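You operate a simulated robot arm through the tools that you are given. There is no shell and no other tool. Be economical: measure what you need, move in short steps, check, and stop when the job is done.

The job below is to be done with a simulated robot arm. You get a single attempt, and the scene is never put back.

Task
Test the yellow connector at 250 V in the VOLTS socket, then switch off.

Only the result counts: the job must be done as asked and must still hold three seconds after the hand-in. Knocking over, shifting, dropping, spilling or breaking anything else fails it.

Robot
A 7-joint arm with a two-finger parallel gripper, fixed in place. Base frame: the origin is at the foot of the arm, x ahead of it, y to its left, z up. Readings come in cm, rad, newtons and seconds.
With the tool pointing down near the work surface it reaches from about 30 to 70 cm from the base axis. Its first joint turns from -1.152 to 1.152 rad. Payload 1.57 kg.
Tool frame: the origin (TCP) lies between the finger pads and is the grasp point; the fingertips stand 3 cm ahead of it; z points along the fingers, y is the line along which they close. The gripper opens to 11 cm. The fingers are 2.4 cm wide and 1.2 cm thick; the gripper's body (4.8 by 11.2 cm) begins 7.8 cm behind the TCP.
Orientation is that of the tool frame in the base frame, as [roll, pitch, yaw] about the fixed x, y, z axes, in that order (R = Rz(yaw) Ry(pitch) Rx(roll)). With the fingers straight down and closing along the base's y, the tool's x points along the base's -x, its y along +y and its z along -z.

Tools
- The arm moves only by the tool step_arm. Its argument "moves" is a list of rows, each an object of numbers (a shift or turn left out is 0, a gripper value left out holds the last): "x", "y", "z": the shift along the base's x, y, z in cm; "rx", "ry", "rz": the turn, a rotation vector about the base's x, y, z in rad; "gripper": the opening, from 0 (shut) to 1 (fully open). In form: [{"x": .., "y": .., "z": .., "rx": .., "ry": .., "rz": .., "gripper": ..}, ...]. A call has 1 to 10 rows; each row shifts and turns the commanded pose from where the row before left it. A row lasts 0.2 s, in which the tool goes at most 5 cm and 0.15 rad; a call with a longer step from one row to the next is refused whole, and so is a gripper value outside its range. Where a pose cannot be reached the arm comes as near as it can. A force on the tool above 40 N (or 10 N above the force at the start of the call, whichever is more), or a blocked arm, ends the call early, and 0.2 s more pass. Each finger travels about 10.8 cm/s and halts on what it meets, pressing with about 24 N; the grip force reading is that of the motor and also rises with nothing between the fingers. The clock runs only during rows and for 0.2 s after the last one: add rows that do not move to give the fingers time. It gives the time, the measured TCP pose, the force on the tool (base axes), the opening and the grip force at its end, in the units of the frame above (readings bear some noise).
- Cameras (640 x 400 px; columns grow to the right, rows downward): "scene" is fixed at [17.17, -39.46, 140.92]; the picture's right is [0.72, -0.69, 0.00], its down [-0.35, -0.37, -0.86] and it looks along [0.59, 0.63, -0.51] (base axes); focal length 320 px, centre (320, 200). "wrist" rides on the gripper at [-3.6, 0, -8] in the tool frame; the picture's right is [0.00, -1.00, 0.00], its down [0.97, 0.00, -0.24] and it looks along [0.24, 0.00, 0.97] (tool axes); focal length 218 px, centre (320, 200).
- camera(camera): a new picture of that camera. No time passes.
- locate(camera, pixels): there is no depth. For up to 12 entries [column, row, z] of the newest picture of that camera ("zoom" is the newest enlarged one), the place [x, y] in the base frame at which the ray of that pixel passes the height z, good to about 0.3 cm. No time passes.
- inspect(camera, box): a new picture of the part [left, top, right, bottom] of that camera's present view, enlarged. No time passes.
- close_job(): hands the job in; it is judged then, once.

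Work in short steps. Measure before you move; look again where a grasp or a placing could have gone wrong, and mend it. You have 80 turns and 54 pictures in all, those below and enlarged ones among them. Open the gripper and draw the arm clear of the work before you hand the job in, unless the task says otherwise; then end with one line.

The tools are called after "Call:" as a command line: name --argument value ..., lists and objects as JSON in quotes. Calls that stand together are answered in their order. step_arm: Moves the arm, as the interface text tells. Its arguments: {"type":"object","properties":{"moves":{"type":"array","items":{"type":"object","properties":{"x":{"type":"number"},"y":{"type":"number"},"z":{"type":"number"},"rx":{"type":"number"},"ry":{"type":"number"},"rz":{"type":"number"},"gripper":{"type":"number"}}}}},"required":["moves"]} The other tools are called the same way: camera (camera) takes a picture; locate (camera, pixels) gives the place at which the rays of pixels pass given heights; inspect (camera, box) takes an enlarged picture of a part of a camera's view; close_job () hands the job in.

At the start:

```text
time_s: 0.0
tool_pos: [36.84, -12.47, 118.47]
tool_rot: [-3.141, 0.0, -3.141]
force: [0.2, 0.7, 0.4]
gripper_width: 11.02
grasp_force: 0.0
```

scene: 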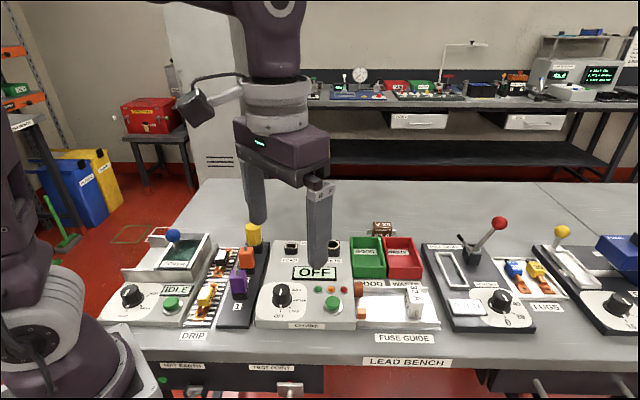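
wrist: 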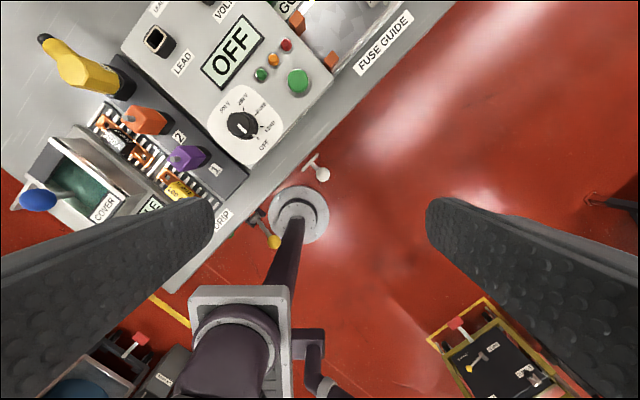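

The scene shows a tester near (305,285) with a display OFF, sockets at the back and connectors at left. I'll enlarge it.

Call:
inspect --camera "scene" --box '[180, 210, 370, 340]'

Call:
inspect --camera "wrist" --box '[20, 0, 420, 240]'

```text
3.08 times, centred on (275, 275) of scene
```

zoom: 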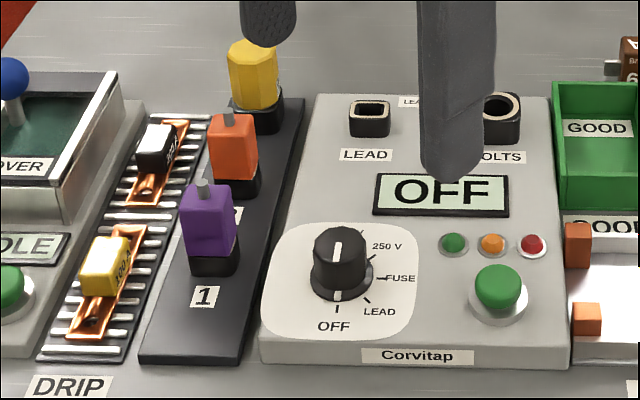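

```text
1.60 times, centred on (220, 120) of wrist
```

zoom: 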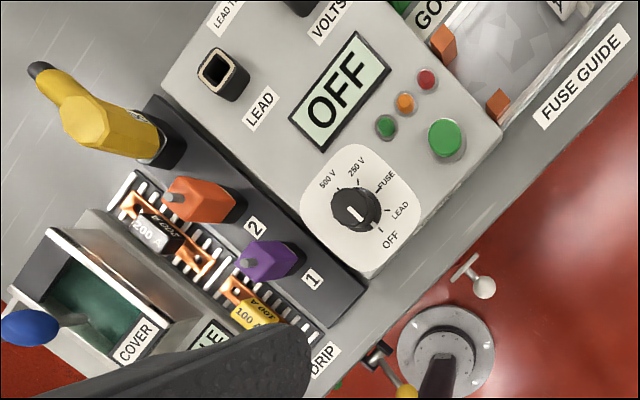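

Next I locate key features in both cameras at several heights to triangulate: knob, button, LEAD socket, yellow connector.

Call:
locate --camera "wrist" --pixels '[[242, 125, 92], [242, 125, 96], [298, 80, 92], [298, 80, 96], [158, 40, 92], [158, 40, 96], [72, 72, 98], [72, 72, 102], [125, 88, 92], [263, 143, 88], [263, 143, 92], [210, 205, 92]]'

Call:
locate --camera "scene" --pixels '[[285, 283, 92], [285, 283, 96], [334, 301, 92], [334, 301, 96], [291, 245, 92], [291, 245, 96], [254, 228, 98], [254, 228, 102], [258, 247, 92], [335, 245, 92], [335, 245, 96], [258, 324, 88]]'

```text
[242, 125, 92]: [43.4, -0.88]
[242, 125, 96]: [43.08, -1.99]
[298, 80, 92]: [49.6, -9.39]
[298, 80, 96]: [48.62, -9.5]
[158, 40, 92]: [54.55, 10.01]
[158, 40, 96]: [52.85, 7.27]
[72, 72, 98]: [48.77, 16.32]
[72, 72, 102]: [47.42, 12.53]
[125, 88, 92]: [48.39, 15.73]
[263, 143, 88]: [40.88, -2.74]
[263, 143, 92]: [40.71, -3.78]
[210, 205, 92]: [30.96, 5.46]
```

```text
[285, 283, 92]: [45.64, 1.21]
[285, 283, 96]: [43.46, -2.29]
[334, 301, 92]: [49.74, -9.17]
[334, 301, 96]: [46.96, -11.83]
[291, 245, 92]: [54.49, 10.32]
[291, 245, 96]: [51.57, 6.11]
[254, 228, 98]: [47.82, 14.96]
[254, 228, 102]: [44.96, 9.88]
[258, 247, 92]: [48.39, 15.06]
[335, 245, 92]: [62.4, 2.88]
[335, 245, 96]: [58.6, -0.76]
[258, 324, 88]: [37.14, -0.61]
```

Heights agree: button top ≈ z 92, LEAD (54.5,10.1), VOLTS ≈ (62.4,2.9), yellow ≈ (48.4,15.3), knob ≈ (43.3,-1.8). I turn the tool by +0.83 rad to align with the bench and raise for a good overhead picture.

Call:
step_arm --moves '[{"x": 1.5, "y": 2, "z": 0.5, "rz": 0.14}, {"x": 1.5, "y": 2, "z": 0.5, "rz": 0.14}, {"x": 1.5, "y": 2, "z": 0.5, "rz": 0.14}, {"x": 1.5, "y": 2, "z": 0.5, "rz": 0.14}, {"x": 1.5, "y": 2, "z": 0.5, "rz": 0.14}, {"x": 1.5, "y": 2, "z": 0.5, "rz": 0.13}, {}]'

Call:
camera --camera "wrist"

Call:
camera --camera "scene"

```text
time_s: 1.6
tool_pos: [45.67, -0.58, 121.35]
tool_rot: [-3.141, -0.001, -2.309]
force: [-0.2, -0.6, -0.1]
gripper_width: 11.01
grasp_force: 0.2
```

```text
49 pictures are left
```

wrist: 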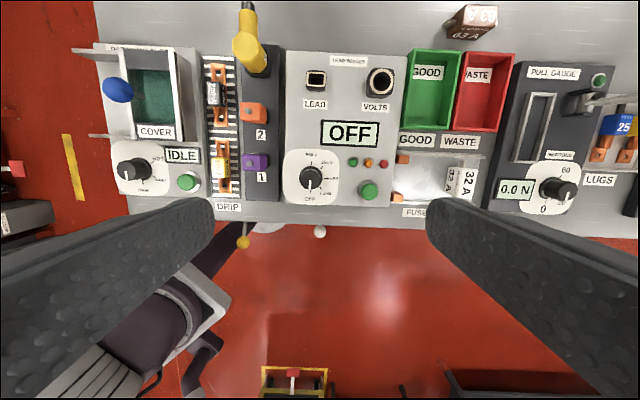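

```text
48 pictures are left
```

scene: 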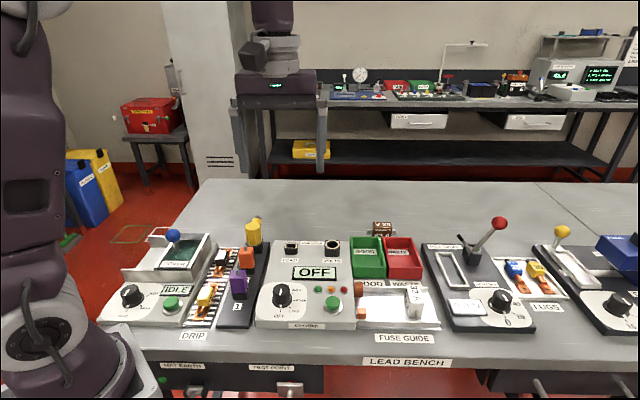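

Now aligned with the bench; I enlarge the tester and connectors in both views.

Call:
inspect --camera "wrist" --box '[220, 0, 420, 210]'

Call:
inspect --camera "scene" --box '[220, 205, 360, 335]'

Call:
locate --camera "wrist" --pixels '[[311, 178, 92], [311, 178, 95], [369, 190, 92], [381, 80, 92], [381, 80, 93], [316, 77, 92], [256, 62, 92], [247, 45, 98], [305, 205, 91], [398, 50, 91], [287, 52, 91], [249, 161, 94]]'

Call:
locate --camera "scene" --pixels '[[333, 245, 92], [333, 245, 93], [333, 243, 92], [291, 245, 92], [254, 235, 96], [254, 235, 98], [254, 224, 99], [258, 246, 92], [284, 284, 95], [284, 288, 95], [333, 301, 92]]'

```text
1.90 times, centred on (320, 105) of wrist
```

zoom: 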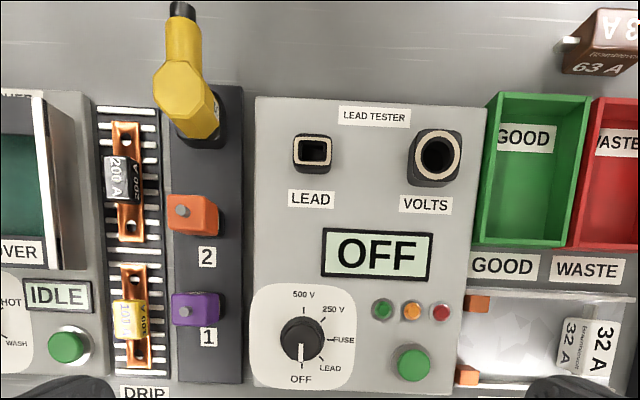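

```text
3.08 times, centred on (290, 270) of scene
```

zoom: 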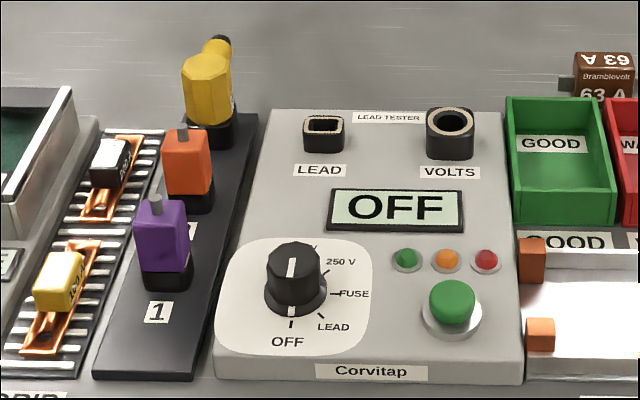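

```text
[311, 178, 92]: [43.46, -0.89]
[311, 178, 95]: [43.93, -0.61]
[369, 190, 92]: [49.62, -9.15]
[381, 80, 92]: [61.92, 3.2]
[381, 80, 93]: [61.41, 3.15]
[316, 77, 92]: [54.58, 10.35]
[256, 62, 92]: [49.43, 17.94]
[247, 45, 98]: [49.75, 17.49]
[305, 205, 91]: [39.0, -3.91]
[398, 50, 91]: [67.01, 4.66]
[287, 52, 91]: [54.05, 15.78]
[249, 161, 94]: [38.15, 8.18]
```

```text
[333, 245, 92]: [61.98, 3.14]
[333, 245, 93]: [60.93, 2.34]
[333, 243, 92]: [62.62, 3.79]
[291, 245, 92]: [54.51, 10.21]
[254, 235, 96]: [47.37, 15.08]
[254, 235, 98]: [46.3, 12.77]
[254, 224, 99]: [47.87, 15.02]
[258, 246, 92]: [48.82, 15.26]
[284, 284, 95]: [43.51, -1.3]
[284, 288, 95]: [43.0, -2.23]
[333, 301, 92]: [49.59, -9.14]
```

Dial: OFF at bottom, going counterclockwise LEAD, FUSE, 250 V, 500 V at 45° steps. I'll move above the yellow connector for a close look.

Call:
step_arm --moves '[{"x": 0.5, "y": 3, "z": -1}, {"x": 0.5, "y": 3, "z": -1}, {"x": 0.5, "y": 3, "z": -2}, {"x": 0.5, "y": 3, "z": -2}, {"x": 0.9, "y": 4, "z": -2}, {}]'

Call:
camera --camera "wrist"

Call:
inspect --camera "scene" --box '[210, 190, 310, 270]'

```text
time_s: 3.0
tool_pos: [48.53, 15.59, 113.37]
tool_rot: [3.141, 0.001, -2.311]
force: [0.4, 0.5, -0.3]
gripper_width: 11.0
grasp_force: 0.0
```

```text
45 pictures are left
```

wrist: 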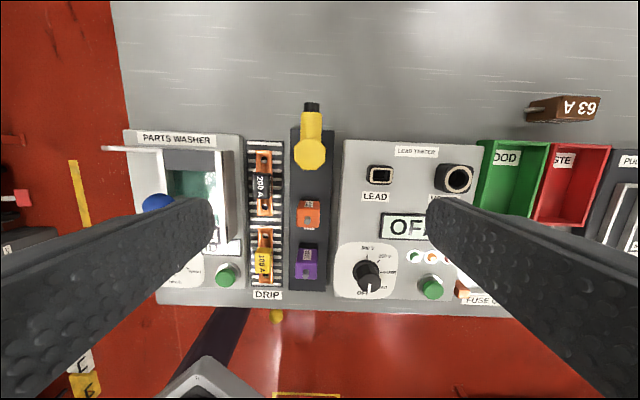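

```text
5.00 times, centred on (260, 230) of scene
```

zoom: 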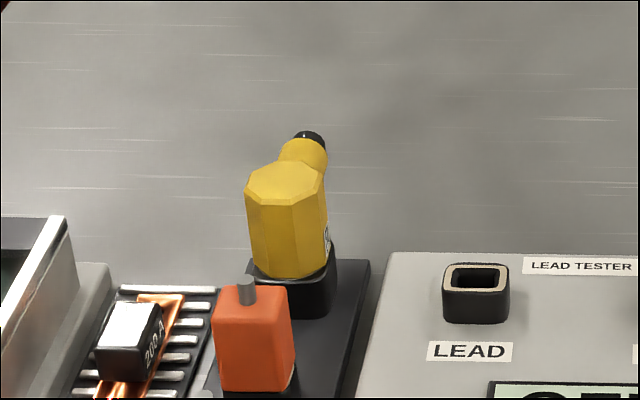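

Yellow body's top centre is at wrist (309,155) / zoom (286,182); tail points straight back. Triangulate it and enlarge the wrist view.

Call:
locate --camera "wrist" --pixels '[[309, 155, 97], [309, 155, 99], [309, 155, 101], [294, 155, 99], [326, 155, 99], [309, 138, 99], [309, 170, 99], [312, 105, 99], [460, 178, 92], [460, 178, 93], [380, 175, 92]]'

Call:
locate --camera "zoom" --pixels '[[286, 182, 97], [286, 182, 99], [286, 182, 101], [247, 185, 99], [326, 185, 99], [290, 280, 93], [290, 280, 92], [300, 315, 89], [310, 135, 99], [310, 135, 101], [476, 280, 92]]'

Call:
inspect --camera "wrist" --box '[270, 80, 350, 220]'

```text
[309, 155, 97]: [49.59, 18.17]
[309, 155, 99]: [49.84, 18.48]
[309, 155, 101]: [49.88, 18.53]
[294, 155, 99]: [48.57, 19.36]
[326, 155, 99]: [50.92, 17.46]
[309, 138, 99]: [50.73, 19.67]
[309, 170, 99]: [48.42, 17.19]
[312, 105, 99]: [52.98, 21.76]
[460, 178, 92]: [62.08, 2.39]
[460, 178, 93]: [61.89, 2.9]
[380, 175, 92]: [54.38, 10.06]
```

```text
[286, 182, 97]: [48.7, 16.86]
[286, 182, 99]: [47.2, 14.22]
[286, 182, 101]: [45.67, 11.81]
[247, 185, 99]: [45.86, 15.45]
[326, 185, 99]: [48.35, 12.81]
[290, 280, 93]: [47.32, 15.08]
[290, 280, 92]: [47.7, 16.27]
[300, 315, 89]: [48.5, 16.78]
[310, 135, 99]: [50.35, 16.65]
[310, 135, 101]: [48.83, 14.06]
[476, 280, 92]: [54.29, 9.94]
```

```text
2.86 times, centred on (310, 150) of wrist
```

zoom: 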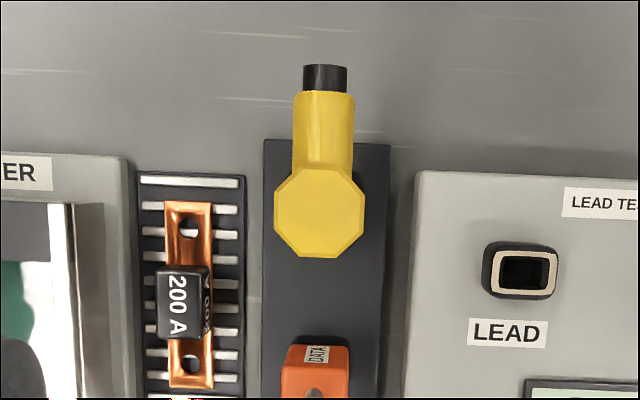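

Top at about z 96.3, centre ≈ (49.3,17.8). The bench edges look tilted ~3° in the picture, so I measure the bench angle with edges and labels.

Call:
inspect --camera "wrist" --box '[330, 125, 490, 225]'

```text
4.00 times, centred on (410, 175) of wrist
```

zoom: 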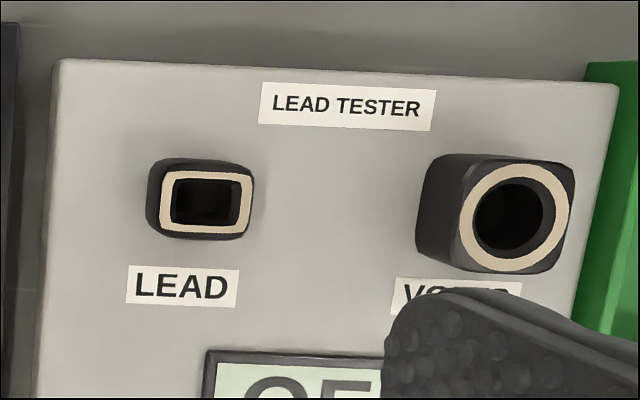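

Measuring the tester's back edge and socket centres in this zoom.

Call:
locate --camera "zoom" --pixels '[[60, 60, 91], [615, 85, 91], [265, 84, 91], [432, 91, 91], [515, 218, 92], [515, 218, 93], [515, 218, 94], [212, 202, 92], [212, 202, 93], [458, 218, 93], [573, 218, 93], [515, 162, 93]]'

Call:
inspect --camera "scene" --box '[270, 230, 350, 280]'

```text
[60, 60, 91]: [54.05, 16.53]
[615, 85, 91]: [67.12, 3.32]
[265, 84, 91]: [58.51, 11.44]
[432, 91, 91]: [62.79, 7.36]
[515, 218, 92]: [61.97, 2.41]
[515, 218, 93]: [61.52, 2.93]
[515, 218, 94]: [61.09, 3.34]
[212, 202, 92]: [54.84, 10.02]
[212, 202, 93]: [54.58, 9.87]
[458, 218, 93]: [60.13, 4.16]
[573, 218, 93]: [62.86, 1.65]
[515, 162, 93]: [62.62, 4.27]
```

```text
8.00 times, centred on (310, 255) of scene
```

zoom: 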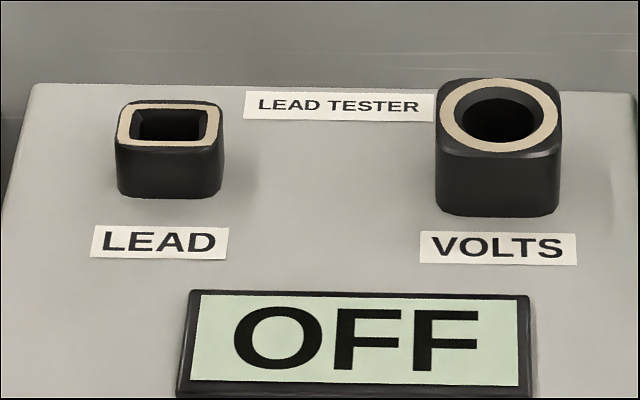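

Bench angle is -45.3°, VOLTS opening ≈ (61.65,2.8), top z ≈ 92.5. I turn -0.05 rad, narrow the gripper to ~6.3 cm, centre over the yellow connector and descend to z 103.

Call:
step_arm --moves '[{"x": 0.45, "y": 1.2, "rz": -0.05, "gripper": 0.57}, {"x": 0.4, "y": 1.1, "z": -2.5}, {"z": -3}, {"z": -3}, {"z": -1.8}, {}]'

Call:
camera --camera "wrist"

Call:
inspect --camera "scene" --box '[210, 190, 310, 270]'

```text
time_s: 4.4
tool_pos: [49.47, 17.73, 103.11]
tool_rot: [-3.142, -0.001, -2.36]
force: [-0.6, -0.1, 0.8]
gripper_width: 6.28
grasp_force: 0.0
```

```text
40 pictures are left
```

wrist: 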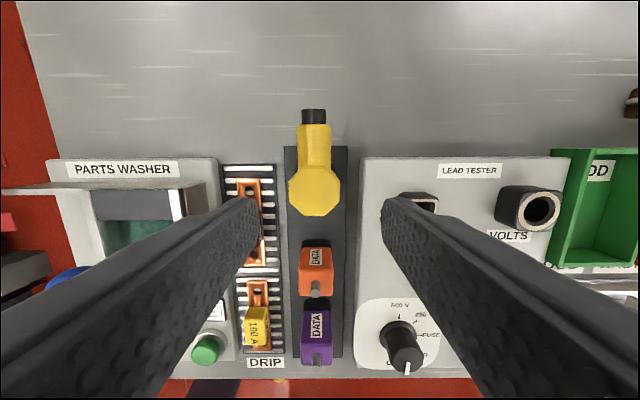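

```text
5.00 times, centred on (260, 230) of scene
```

zoom: 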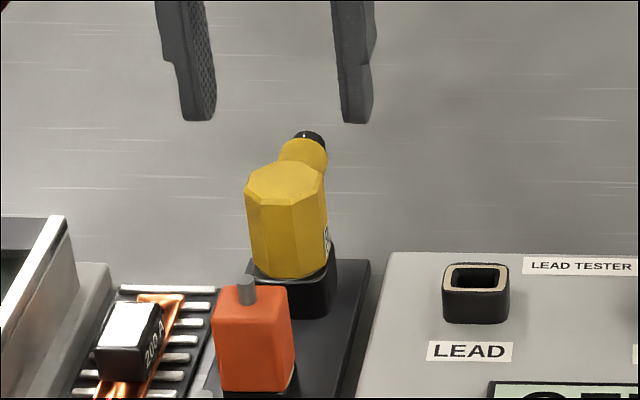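

The top centre is now at wrist (315,189); check by locating it.

Call:
locate --camera "wrist" --pixels '[[315, 189, 96], [315, 189, 97], [290, 189, 96.5], [341, 189, 96.5], [315, 164, 96.5], [315, 216, 96.5], [540, 208, 92.5], [313, 113, 98], [420, 203, 92.5]]'

Call:
locate --camera "zoom" --pixels '[[286, 183, 95.5], [286, 183, 96], [286, 183, 96.5], [286, 183, 97], [286, 207, 96], [286, 160, 96]]'

```text
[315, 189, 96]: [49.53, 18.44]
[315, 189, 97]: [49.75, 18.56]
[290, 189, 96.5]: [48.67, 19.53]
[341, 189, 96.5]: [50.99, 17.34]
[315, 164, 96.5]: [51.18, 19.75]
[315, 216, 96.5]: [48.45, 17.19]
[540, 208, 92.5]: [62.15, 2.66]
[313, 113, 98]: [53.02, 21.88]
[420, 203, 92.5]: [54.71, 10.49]
```

```text
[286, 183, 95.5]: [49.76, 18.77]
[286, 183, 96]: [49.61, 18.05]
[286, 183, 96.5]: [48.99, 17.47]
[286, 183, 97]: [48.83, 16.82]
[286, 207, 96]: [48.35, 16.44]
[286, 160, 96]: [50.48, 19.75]
```

Top z ≈ 95.8, centre ≈ (49.65,18.4), width ≈ 3.4. I shift over it and descend to TCP z ≈ 94.9, then close.

Call:
step_arm --moves '[{"x": 0.18, "y": 0.65}, {"z": -2.5}, {"z": -2.5}, {"z": -2}, {"z": -1.2}, {}]'

Call:
inspect --camera "scene" --box '[210, 190, 310, 270]'

```text
time_s: 5.8
tool_pos: [49.63, 18.43, 94.87]
tool_rot: [-3.141, -0.001, -2.361]
force: [0.1, 0.0, -0.1]
gripper_width: 6.29
grasp_force: 0.1
```

```text
5.00 times, centred on (260, 230) of scene
```

zoom: 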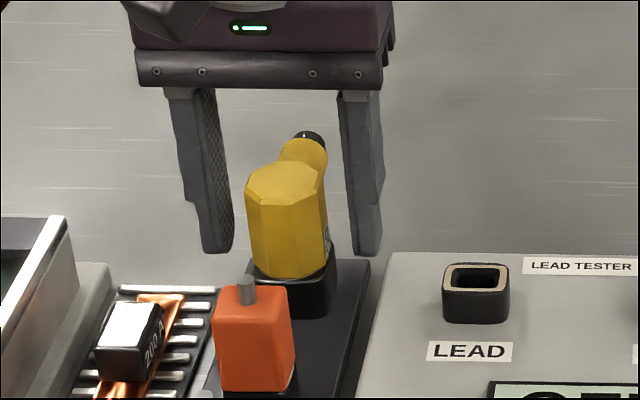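

Fingers straddle the body evenly, tips above the collar. Close in stages.

Call:
step_arm --moves '[{"gripper": 0.4}, {"gripper": 0.34}, {"gripper": 0.3}, {"gripper": 0.25}, {"gripper": 0.2}, {}]'

```text
time_s: 7.2
tool_pos: [49.68, 18.51, 94.92]
tool_rot: [3.141, 0.0, -2.36]
force: [-3.5, 3.5, 0.5]
gripper_width: 3.57
grasp_force: 24.0
```

Gripped at 3.57 cm with a small sideways load along -u; I relieve it by 0.1 cm and pull straight up.

Call:
step_arm --moves '[{"x": -0.07, "y": 0.07}, {"z": 0.5}, {"z": 0.7}, {"z": 1}, {"z": 1.5}, {"z": 2}, {"z": 2}, {}]'

Call:
camera --camera "scene"

```text
time_s: 9.0
tool_pos: [49.58, 18.53, 102.67]
tool_rot: [3.141, 0.0, -2.363]
force: [0.0, -0.1, -0.3]
gripper_width: 2.21
grasp_force: 0.0
```

```text
37 pictures are left
```

scene: 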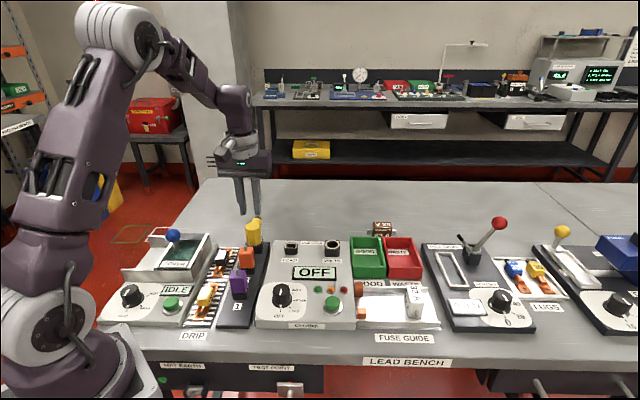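

The grip slipped off; the connector stayed in the rack. I look closely for what is holding it.

Call:
inspect --camera "scene" --box '[228, 205, 288, 265]'

Call:
inspect --camera "wrist" --box '[270, 100, 360, 240]'

```text
6.67 times, centred on (258, 235) of scene
```

zoom: 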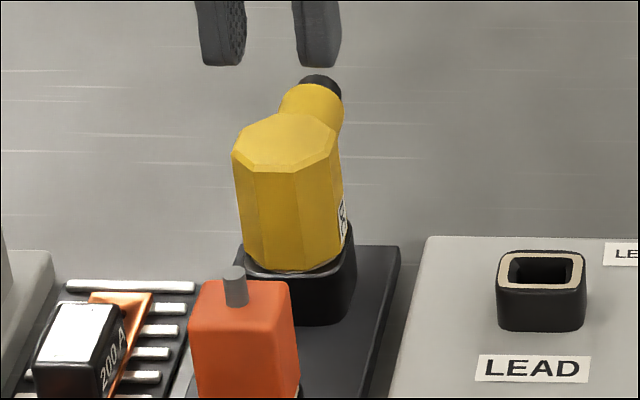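

```text
2.86 times, centred on (315, 170) of wrist
```

zoom: 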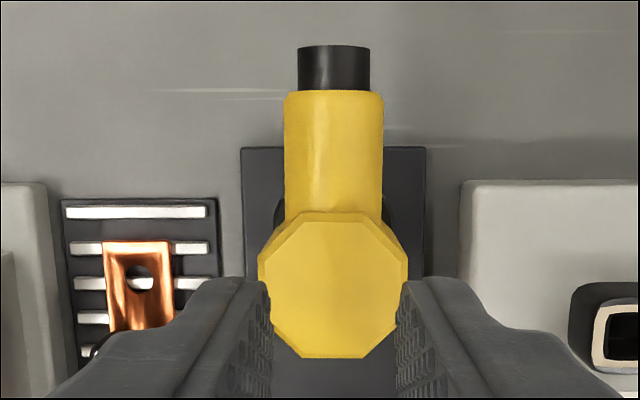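

No visible lock. I regrip fully commanded shut and pull slowly to read the force.

Call:
step_arm --moves '[{"x": 0.03, "y": -0.03, "gripper": 0.5}, {"z": -2.5}, {"z": -2.5}, {"z": -2}, {"z": -0.8}, {"gripper": 0.35}, {"gripper": 0.2}, {"gripper": 0}, {}, {}]'

Call:
step_arm --moves '[{"z": 0.1}, {"z": 0.1}, {"z": 0.1}, {}]'

```text
time_s: 11.2
tool_pos: [49.49, 18.46, 94.82]
tool_rot: [-3.14, -0.001, -2.36]
force: [-3.2, 3.2, -0.1]
gripper_width: 3.58
grasp_force: 23.9
```

```text
time_s: 12.2
tool_pos: [49.7, 18.4, 95.26]
tool_rot: [-3.141, -0.001, -2.361]
force: [-0.3, -0.2, -1.5]
gripper_width: 3.56
grasp_force: 24.3
```

Force is now only -1.5 N after 0.4 cm; look whether the connector came along.

Call:
step_arm --moves '[{"z": 0.1}, {"z": 0.15}, {"z": 0.15}, {"z": 0.15}, {"z": 0.15}, {}]'

Call:
inspect --camera "scene" --box '[228, 205, 288, 265]'

```text
time_s: 13.6
tool_pos: [49.59, 18.43, 95.86]
tool_rot: [-3.141, -0.001, -2.361]
force: [0.1, 0.1, -1.7]
gripper_width: 3.57
grasp_force: 23.9
```

```text
6.67 times, centred on (258, 235) of scene
```

zoom: 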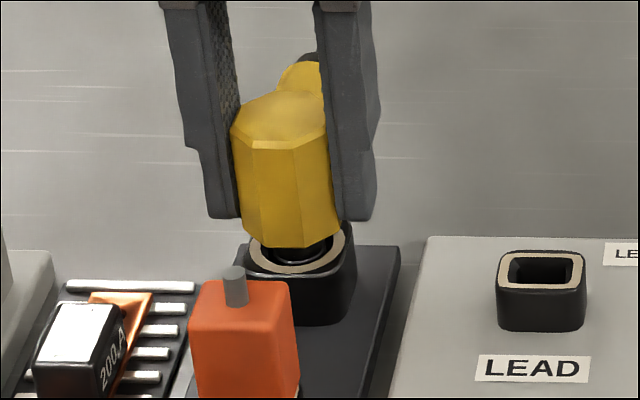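

It is coming out cleanly (load 1.7 N). Continue pulling straight up gently.

Call:
step_arm --moves '[{"z": 0.2}, {"z": 0.3}, {"z": 0.4}, {"z": 0.5}, {"z": 0.6}, {"z": 0.8}, {"z": 0.8}, {"z": 0.8}, {"z": 0.8}, {}]'

Call:
camera --camera "scene"

```text
time_s: 15.8
tool_pos: [49.57, 18.49, 101.06]
tool_rot: [3.142, 0.001, -2.36]
force: [0.4, 0.5, -1.1]
gripper_width: 3.58
grasp_force: 24.1
```

```text
33 pictures are left
```

scene: 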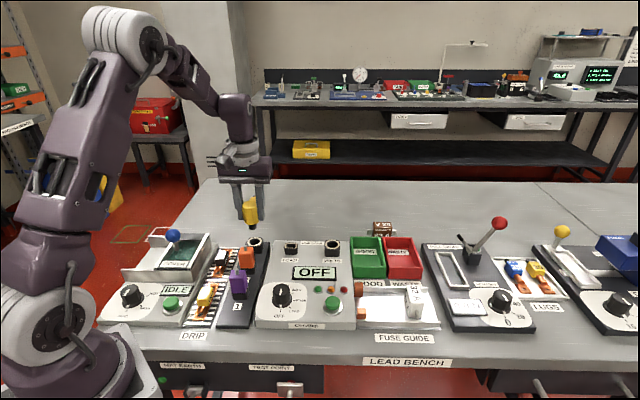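

Lifted. Enlarge to see the plug and the now-visible rack socket, to use rack→VOLTS displacement.

Call:
inspect --camera "scene" --box '[230, 190, 350, 265]'

Call:
inspect --camera "wrist" --box '[240, 80, 560, 280]'

```text
5.33 times, centred on (290, 228) of scene
```

zoom: 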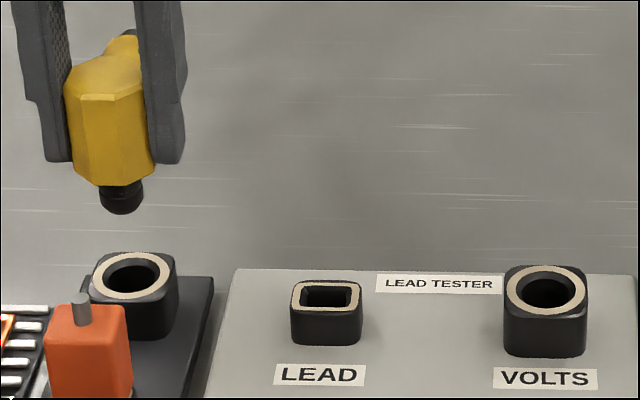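

```text
2.00 times, centred on (400, 180) of wrist
```

zoom: 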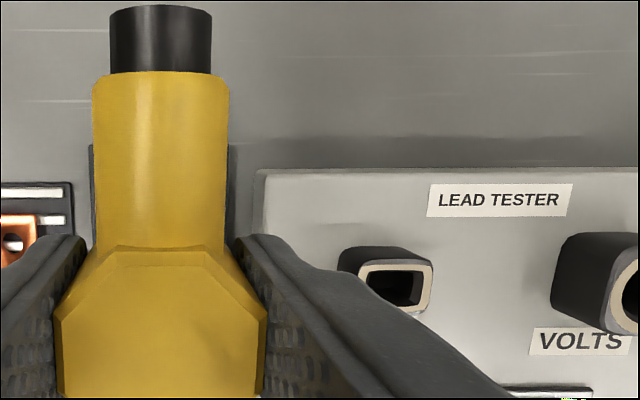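

Locate both socket rings in the scene view at a few heights to get the displacement.

Call:
locate --camera "scene" --pixels '[[254.75, 242.25, 91], [254.75, 242.25, 91.5], [254.75, 242.25, 92], [254.75, 242.25, 92.5], [332.4, 245.06, 92], [332.4, 245.06, 92.5], [332.4, 245.06, 93], [332.4, 245.06, 93.5], [291, 244.5, 92], [291, 244.5, 92.5]]'

```text
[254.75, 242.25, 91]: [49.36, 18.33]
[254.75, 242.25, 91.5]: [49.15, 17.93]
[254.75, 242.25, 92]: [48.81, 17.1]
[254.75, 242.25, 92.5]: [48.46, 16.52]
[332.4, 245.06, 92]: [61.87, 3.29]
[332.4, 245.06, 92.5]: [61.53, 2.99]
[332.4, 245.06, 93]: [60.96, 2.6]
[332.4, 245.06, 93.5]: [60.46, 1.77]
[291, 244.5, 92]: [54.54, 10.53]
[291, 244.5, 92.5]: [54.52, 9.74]
```

Target VOLTS ≈ (61.7,2.9), top ≈ 92.4. Carry over at the present height (plug tip ~95.5, clear of sockets).

Call:
step_arm --moves '[{"x": 1.5, "y": -1.9, "z": 0.5}, {"x": 1.8, "y": -2.3}, {"x": 1.8, "y": -2.3}, {"x": 1.8, "y": -2.3}, {"x": 1.8, "y": -2.3}, {"x": 1.8, "y": -2.3}, {"x": 1.63, "y": -2.19}, {}, {}]'

Call:
inspect --camera "scene" --box '[290, 190, 380, 265]'

Call:
camera --camera "wrist"

```text
time_s: 17.8
tool_pos: [61.62, 2.91, 101.56]
tool_rot: [-3.141, -0.001, -2.362]
force: [-0.2, 0.2, -2.2]
gripper_width: 3.57
grasp_force: 23.7
```

```text
5.33 times, centred on (335, 228) of scene
```

zoom: 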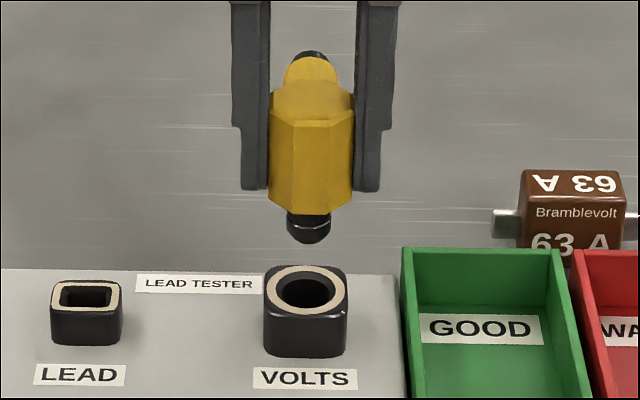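

```text
29 pictures are left
```

wrist: 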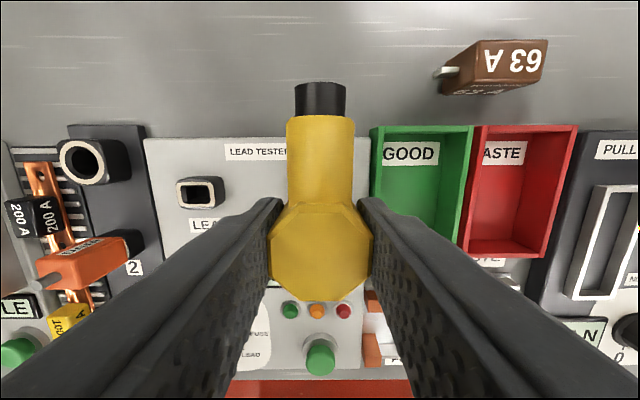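

Pin (308,235) sits directly over the hole (306,291), and the vertical gap matches the geometry. Descend to just above, then slowly insert.

Call:
step_arm --moves '[{"x": -0.03, "y": 0.03, "z": -1}, {"z": -1}, {"z": -0.8}, {}]'

Call:
inspect --camera "scene" --box '[305, 205, 365, 265]'

```text
time_s: 18.8
tool_pos: [61.65, 2.89, 98.66]
tool_rot: [-3.141, 0.001, -2.362]
force: [0.5, 1.1, -2.1]
gripper_width: 3.55
grasp_force: 23.7
```

```text
6.67 times, centred on (335, 235) of scene
```

zoom: 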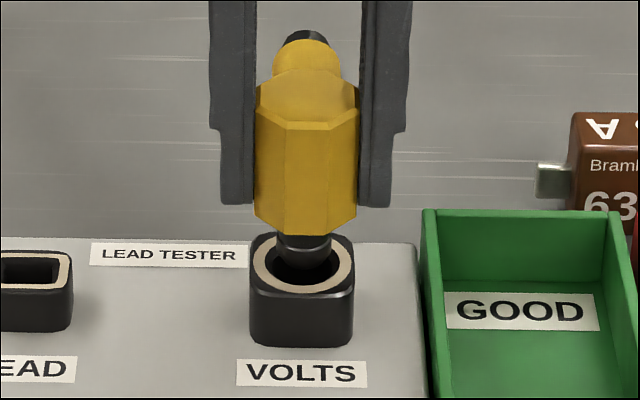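

Pin tip is entering the mouth centrally. Continue down in small steps.

Call:
step_arm --moves '[{"z": -0.3}, {"z": -0.3}, {"z": -0.3}, {"z": -0.3}, {}]'

```text
time_s: 20.0
tool_pos: [61.77, 2.91, 97.51]
tool_rot: [3.141, 0.001, -2.361]
force: [-0.4, -0.1, -1.4]
gripper_width: 3.57
grasp_force: 23.9
```

No contact load; continue.

Call:
step_arm --moves '[{"z": -0.3}, {"z": -0.3}, {"z": -0.3}, {"z": -0.2}, {"z": -0.1}, {}]'

Call:
inspect --camera "scene" --box '[305, 205, 365, 265]'

```text
time_s: 21.4
tool_pos: [61.69, 2.84, 96.33]
tool_rot: [-3.141, 0.0, -2.361]
force: [-1.8, 0.7, -2.2]
gripper_width: 3.59
grasp_force: 23.6
```

```text
6.67 times, centred on (335, 235) of scene
```

zoom: 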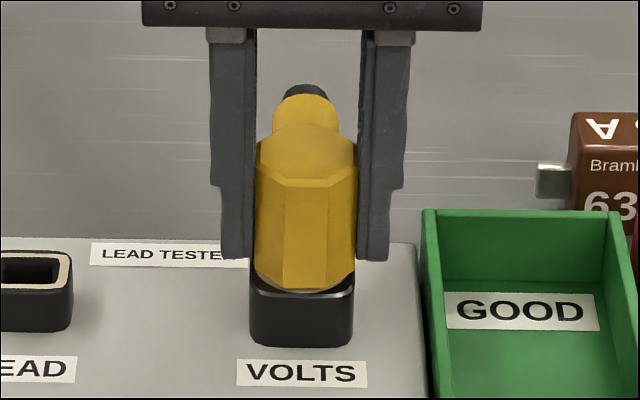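

Nearly seated; press a bit more watching the upward force.

Call:
step_arm --moves '[{"z": -0.1}, {"z": -0.1}, {"z": -0.1}, {}]'

```text
time_s: 22.4
tool_pos: [61.69, 2.88, 96.09]
tool_rot: [-3.14, 0.001, -2.362]
force: [-7.4, 1.5, 21.2]
gripper_width: 3.57
grasp_force: 24.1
```

Force rose to 21 N at z 96.1, the expected seating height. Check the look before release.

Call:
inspect --camera "scene" --box '[265, 205, 365, 325]'

```text
3.33 times, centred on (315, 265) of scene
```

zoom: 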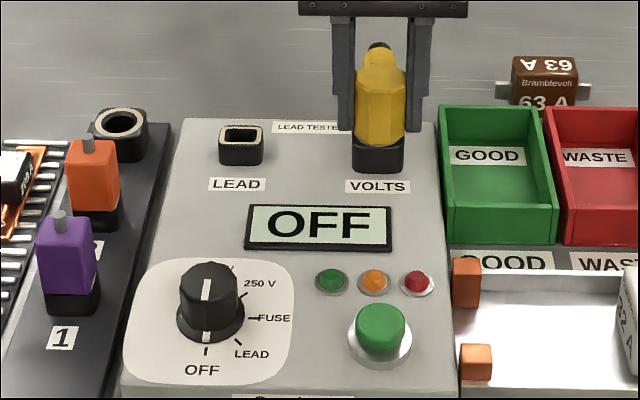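

Seated. Release by only ~0.4 cm per side (green bin is close) and rise straight up.

Call:
step_arm --moves '[{"z": 0.1}, {"gripper": 0.38}, {"gripper": 0.4}, {}, {"z": 1}, {"z": 2}, {"z": 2.5}, {"z": 2.5}, {}]'

Call:
camera --camera "scene"

```text
time_s: 24.4
tool_pos: [61.7, 2.95, 104.22]
tool_rot: [3.14, 0.0, -2.36]
force: [-0.4, 0.6, -0.9]
gripper_width: 4.39
grasp_force: 0.1
```

```text
25 pictures are left
```

scene: 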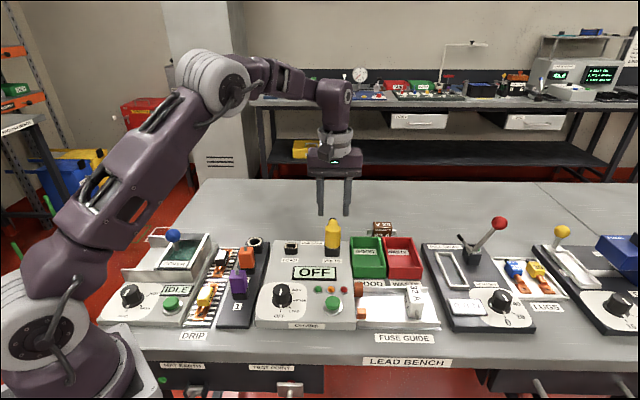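

Connector stands in VOLTS. Now move over the knob ≈ (43.4,-1.5) for a close look.

Call:
step_arm --moves '[{"x": -2, "y": 0, "z": 2}, {"x": -2.7, "y": -0.75}, {"x": -2.7, "y": -0.75}, {"x": -2.7, "y": -0.75}, {"x": -2.7, "y": -0.75, "gripper": 0.55}, {"x": -2.7, "y": -0.75}, {"x": -2.8, "y": -0.75}, {}]'

Call:
camera --camera "wrist"

Call:
inspect --camera "scene" --box '[255, 260, 345, 320]'

```text
time_s: 26.2
tool_pos: [43.46, -1.6, 106.1]
tool_rot: [-3.14, 0.001, -2.364]
force: [0.4, -0.7, -0.5]
gripper_width: 6.05
grasp_force: 0.0
```

```text
24 pictures are left
```

wrist: 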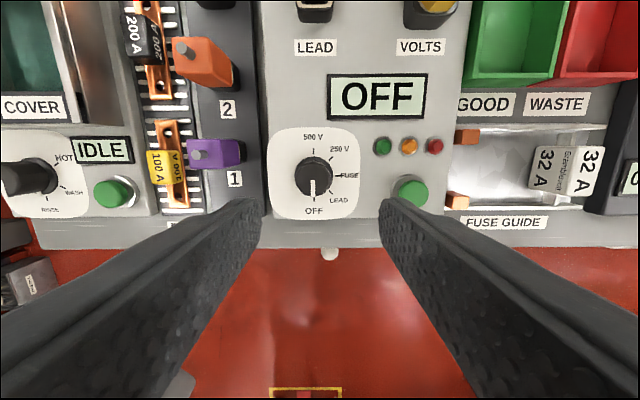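

```text
6.67 times, centred on (300, 290) of scene
```

zoom: 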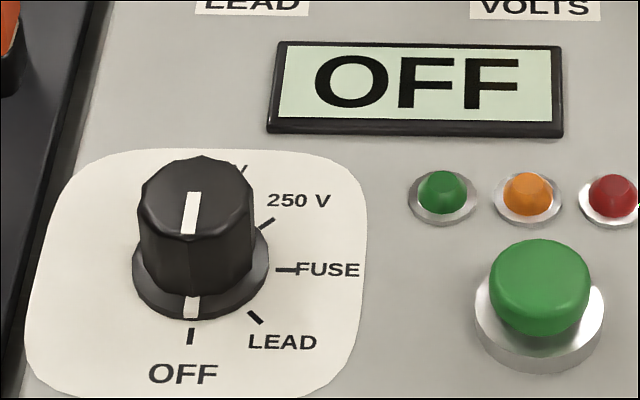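

Locate knob cap top, skirt, and button.

Call:
locate --camera "zoom" --pixels '[[197, 183, 93], [197, 183, 93.5], [197, 183, 94], [197, 183, 94.5], [201, 265, 90.5], [201, 265, 91], [540, 270, 92], [540, 270, 92.5], [540, 270, 93]]'

Call:
inspect --camera "wrist" --box '[265, 120, 445, 230]'

```text
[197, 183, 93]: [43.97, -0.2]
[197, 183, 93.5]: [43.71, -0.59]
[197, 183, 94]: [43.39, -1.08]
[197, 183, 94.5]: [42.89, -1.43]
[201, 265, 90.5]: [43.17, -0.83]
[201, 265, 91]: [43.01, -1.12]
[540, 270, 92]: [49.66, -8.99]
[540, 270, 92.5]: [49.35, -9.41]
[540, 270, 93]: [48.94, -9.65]
```

```text
3.56 times, centred on (355, 175) of wrist
```

zoom: 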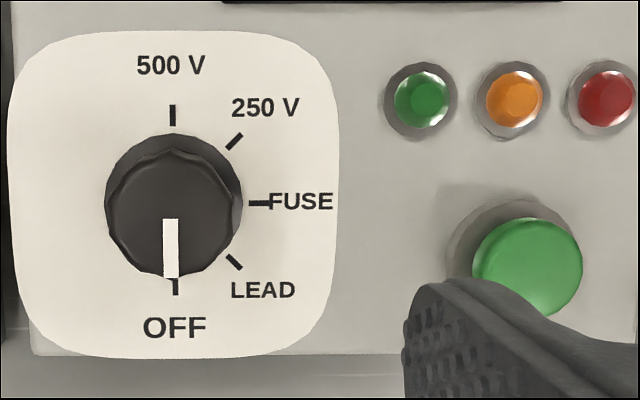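

Call:
locate --camera "zoom" --pixels '[[172, 214, 93], [172, 214, 93.5], [172, 214, 94], [174, 202, 90.5], [174, 202, 91], [106, 214, 94], [238, 214, 94], [174, 290, 90.3], [174, 106, 90.3], [528, 268, 92.5]]'

```text
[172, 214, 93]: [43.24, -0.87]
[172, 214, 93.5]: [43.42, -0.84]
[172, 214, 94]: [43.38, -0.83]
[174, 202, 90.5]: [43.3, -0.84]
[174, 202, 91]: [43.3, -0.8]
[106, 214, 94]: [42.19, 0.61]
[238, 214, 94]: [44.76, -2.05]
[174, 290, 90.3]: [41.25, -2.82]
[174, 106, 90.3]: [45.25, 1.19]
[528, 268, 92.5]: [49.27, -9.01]
```

Knob centre ≈ (43.35,-0.85), cap ≈ 3.4 cm across, top ≈ 93.9. Pre-turn the tool by -1.18 rad above it while lowering to z 98.

Call:
step_arm --moves '[{"x": -0.11, "y": 0.75, "rz": -0.147}, {"z": -1, "rz": -0.147}, {"z": -1, "rz": -0.147}, {"z": -1, "rz": -0.147}, {"z": -1, "rz": -0.148}, {"z": -1, "rz": -0.148}, {"z": -1, "rz": -0.148}, {"z": -1, "rz": -0.148}, {"z": -1}, {}]'

Call:
camera --camera "wrist"

```text
time_s: 28.4
tool_pos: [43.35, -0.89, 98.14]
tool_rot: [3.141, -0.001, 2.741]
force: [1.0, 0.1, -0.8]
gripper_width: 6.05
grasp_force: 0.0
```

```text
21 pictures are left
```

wrist: 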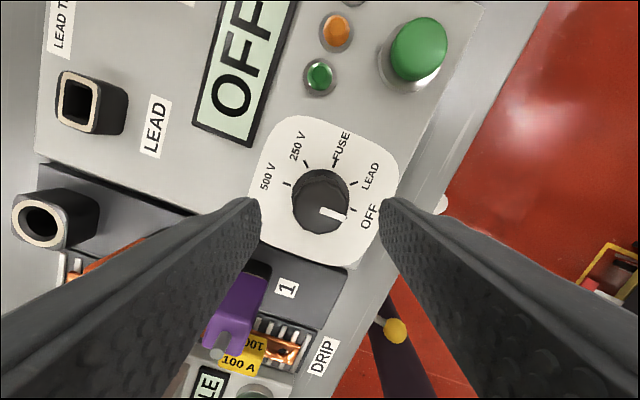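

Yaw fine. Check the cap centre against TCP.

Call:
inspect --camera "wrist" --box '[240, 110, 400, 270]'

Call:
locate --camera "wrist" --pixels '[[320, 204, 93.9], [320, 200, 93.9], [293, 204, 93.9], [349, 204, 93.9]]'

```text
2.50 times, centred on (320, 190) of wrist
```

zoom: 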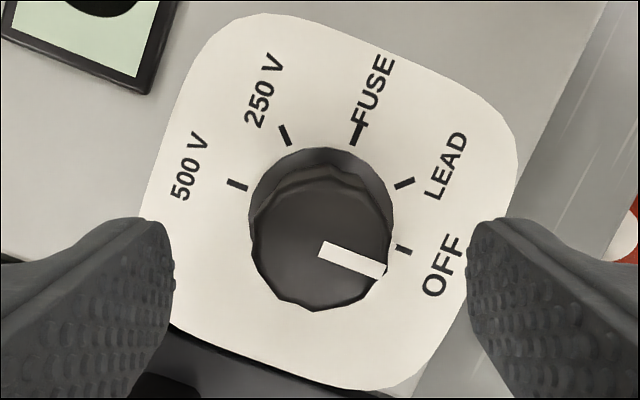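

```text
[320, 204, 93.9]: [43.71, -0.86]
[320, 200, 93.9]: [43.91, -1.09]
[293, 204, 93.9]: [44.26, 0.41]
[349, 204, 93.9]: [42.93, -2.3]
```

Cap centre is at wrist (319.6,207.6), within 0.1 cm of TCP. Lower to z 94.4 and close.

Call:
step_arm --moves '[{"x": 0.07, "z": -1.5}, {"z": -1.3}, {"z": -0.95}, {}, {"gripper": 0.4}, {"gripper": 0.3}, {"gripper": 0.2}, {}, {}]'

```text
time_s: 30.4
tool_pos: [43.33, -0.89, 94.26]
tool_rot: [-3.141, -0.001, 2.741]
force: [-3.4, -9.5, -6.7]
gripper_width: 3.35
grasp_force: 41.4
```

Grip at 3.35 cm with a side load of ~10 N toward tool -y; re-centre by 0.12 cm and then begin turning counterclockwise.

Call:
step_arm --moves '[{"x": -0.05, "y": -0.12}, {}]'

Call:
step_arm --moves '[{"rz": 0.1}, {"rz": 0.1}, {"rz": 0.1}, {"rz": 0.1}, {}]'

```text
time_s: 31.0
tool_pos: [43.45, -0.92, 94.38]
tool_rot: [3.139, 0.0, 2.741]
force: [2.8, 7.2, -11.3]
gripper_width: 3.36
grasp_force: 41.7
```

```text
time_s: 31.9
tool_pos: [43.45, -0.77, 94.33]
tool_rot: [3.139, 0.0, 3.044]
force: [3.6, 1.9, -10.4]
gripper_width: 3.36
grasp_force: 41.5
stopped in row 4: the force on the tool passed its limit (the readings are from after the stop); the commanded pose is now the measured one
```

It turned 0.30 rad then tripped the force limit; commanded pose was reset. Look at the dial and continue.

Call:
step_arm --moves '[{"z": -0.05}, {}]'

Call:
inspect --camera "scene" --box '[255, 250, 345, 320]'

```text
time_s: 32.5
tool_pos: [43.31, -0.84, 94.32]
tool_rot: [3.141, 0.0, 3.044]
force: [3.2, 6.1, 1.7]
gripper_width: 3.32
grasp_force: 41.4
```

```text
5.71 times, centred on (300, 285) of scene
```

zoom: 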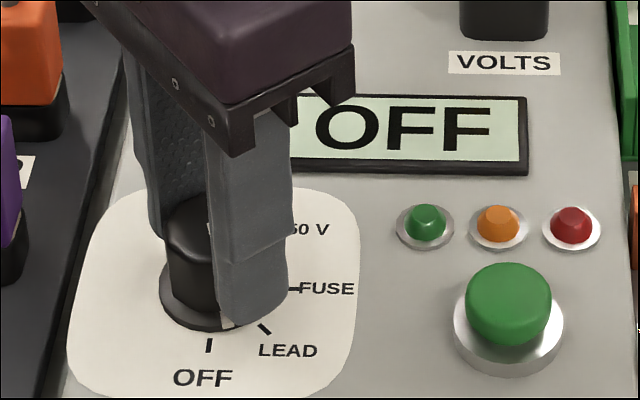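

The pointer follows the gripper (skirt mark at (225,322)). Nudge +0.06 y and continue turning.

Call:
step_arm --moves '[{"y": 0.06}, {"rz": 0.1}, {"rz": 0.1}, {"rz": 0.1}, {"rz": 0.1}, {"rz": 0.1}, {}]'

```text
time_s: 34.0
tool_pos: [43.51, -0.86, 94.26]
tool_rot: [-3.142, 0.003, -2.736]
force: [7.6, 8.6, 14.4]
gripper_width: 3.33
grasp_force: 41.2
```

Turned 0.81 rad (LEAD); relieve load slightly (+z, +x, +y) and continue.

Call:
step_arm --moves '[{"x": 0.05, "y": 0.06, "z": 0.06}, {"rz": 0.1}, {"rz": 0.1}, {"rz": 0.1}, {"rz": 0.1}, {"rz": 0.1}, {"rz": 0.1}, {"rz": 0.1}, {"rz": 0.08}, {}]'

```text
time_s: 36.2
tool_pos: [43.31, -0.67, 94.3]
tool_rot: [3.137, -0.002, -1.957]
force: [-2.9, 9.9, -23.3]
gripper_width: 3.34
grasp_force: 41.4
```

At FUSE (1.585 rad turned). Relieve the -23 N vertical load and turn the remaining 0.77 rad.

Call:
step_arm --moves '[{"y": 0.04, "z": -0.1}, {"rz": 0.1}, {"rz": 0.1}, {"rz": 0.1}, {"rz": 0.1}, {"rz": 0.1}, {"rz": 0.1}, {"rz": 0.1}, {"rz": 0.07}, {}]'

Call:
inspect --camera "scene" --box '[255, 250, 345, 320]'

```text
time_s: 37.6
tool_pos: [43.34, -0.75, 94.25]
tool_rot: [3.141, -0.001, -1.482]
force: [-9.5, 1.2, 14.6]
gripper_width: 3.35
grasp_force: 41.6
stopped in row 6: the force on the tool passed its limit (the readings are from after the stop); the commanded pose is now the measured one
```

```text
5.71 times, centred on (300, 285) of scene
```

zoom: 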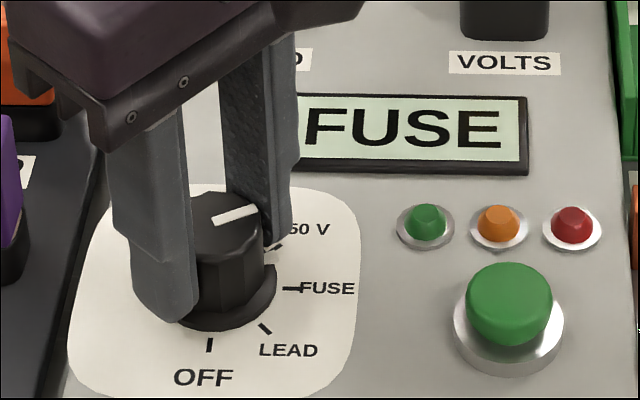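

Display reads FUSE, pointer between FUSE and 250 V. Continue the last 0.30 rad.

Call:
step_arm --moves '[{"x": -0.04, "z": 0.05}, {"rz": 0.08}, {"rz": 0.08}, {"rz": 0.08}, {"rz": 0.06}, {}]'

Call:
inspect --camera "scene" --box '[255, 250, 345, 320]'

```text
time_s: 39.0
tool_pos: [43.18, -0.69, 94.32]
tool_rot: [3.139, -0.001, -1.183]
force: [-10.6, 2.1, 3.2]
gripper_width: 3.33
grasp_force: 41.6
```

```text
5.71 times, centred on (300, 285) of scene
```

zoom: 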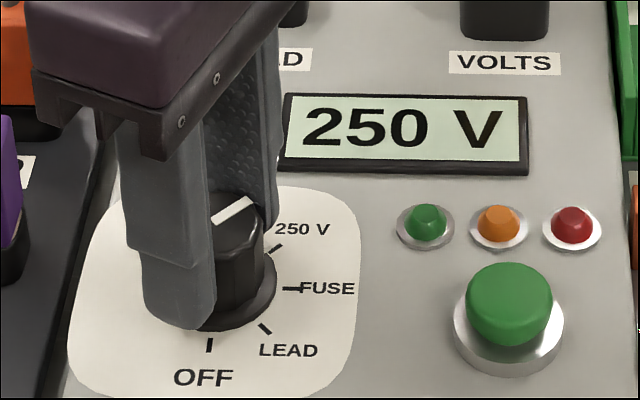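

Display reads 250 V. Release, rise to z ~100, and close the gripper while moving toward the button (49.45,-9.15).

Call:
step_arm --moves '[{"gripper": 0.5}, {}, {"z": 1.5}, {"z": 2.2}, {"z": 2.2}, {"x": 1.6, "y": -2.1, "gripper": 0}, {"x": 1.6, "y": -2.1}, {"x": 1.6, "y": -2.1}, {"x": 1.45, "y": -2.15}, {}]'

Call:
inspect --camera "scene" --box '[255, 235, 375, 320]'

```text
time_s: 41.2
tool_pos: [49.64, -9.1, 100.24]
tool_rot: [3.14, -0.003, -1.183]
force: [0.6, -0.3, -1.2]
gripper_width: 0.0
grasp_force: 21.3
```

```text
4.71 times, centred on (315, 278) of scene
```

zoom: 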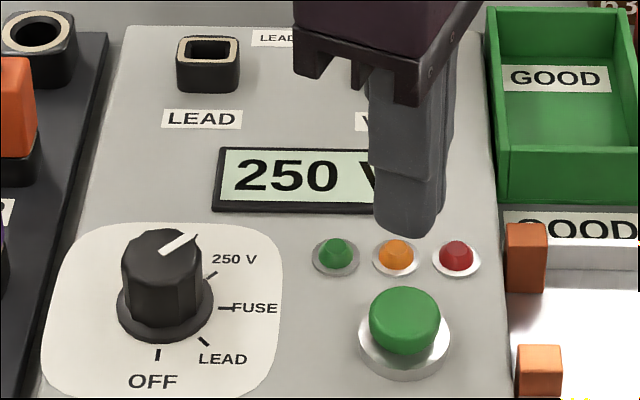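

Dial holds at 250 V; fingers (closed) hang over the button. Descend to just above it, then press gently.

Call:
step_arm --moves '[{"z": -2}, {"z": -2}, {"z": -0.4}, {}]'

Call:
inspect --camera "scene" --box '[255, 235, 375, 320]'

```text
time_s: 42.2
tool_pos: [49.59, -9.13, 95.82]
tool_rot: [3.138, -0.001, -1.182]
force: [0.1, 0.5, 0.4]
gripper_width: 0.01
grasp_force: 20.6
```

```text
4.71 times, centred on (315, 278) of scene
```

zoom: 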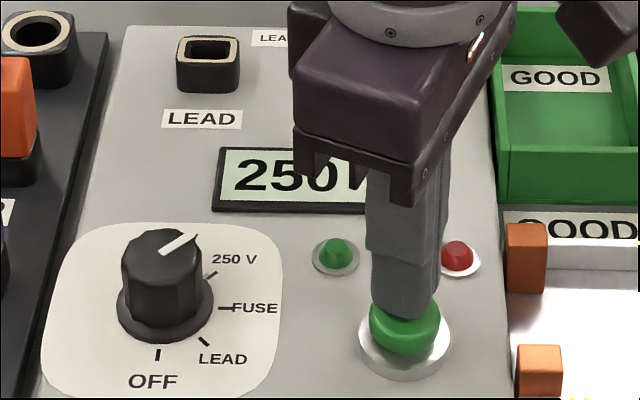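

Fingertips are right above the button. Press down in small steps.

Call:
step_arm --moves '[{"z": -0.2}, {"z": -0.15}, {"z": -0.15}, {"z": -0.1}, {}]'

```text
time_s: 43.5
tool_pos: [49.49, -9.26, 95.2]
tool_rot: [3.139, -0.003, -1.184]
force: [0.8, -0.4, 2.2]
gripper_width: 0.0
grasp_force: 21.3
```

Light 2 N contact; press further.

Call:
step_arm --moves '[{"z": -0.1}, {"z": -0.1}, {"z": -0.1}, {"z": -0.1}, {}]'

Call:
inspect --camera "scene" --box '[255, 235, 375, 320]'

```text
time_s: 44.6
tool_pos: [49.61, -9.08, 94.78]
tool_rot: [3.139, -0.002, -1.184]
force: [2.0, 0.9, 4.2]
gripper_width: 0.03
grasp_force: 21.4
```

```text
4.71 times, centred on (315, 278) of scene
```

zoom: 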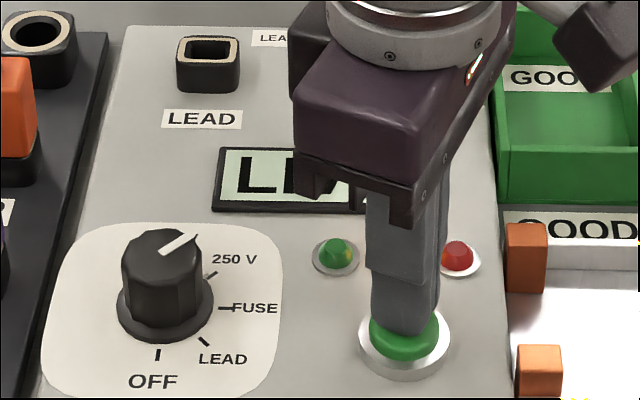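

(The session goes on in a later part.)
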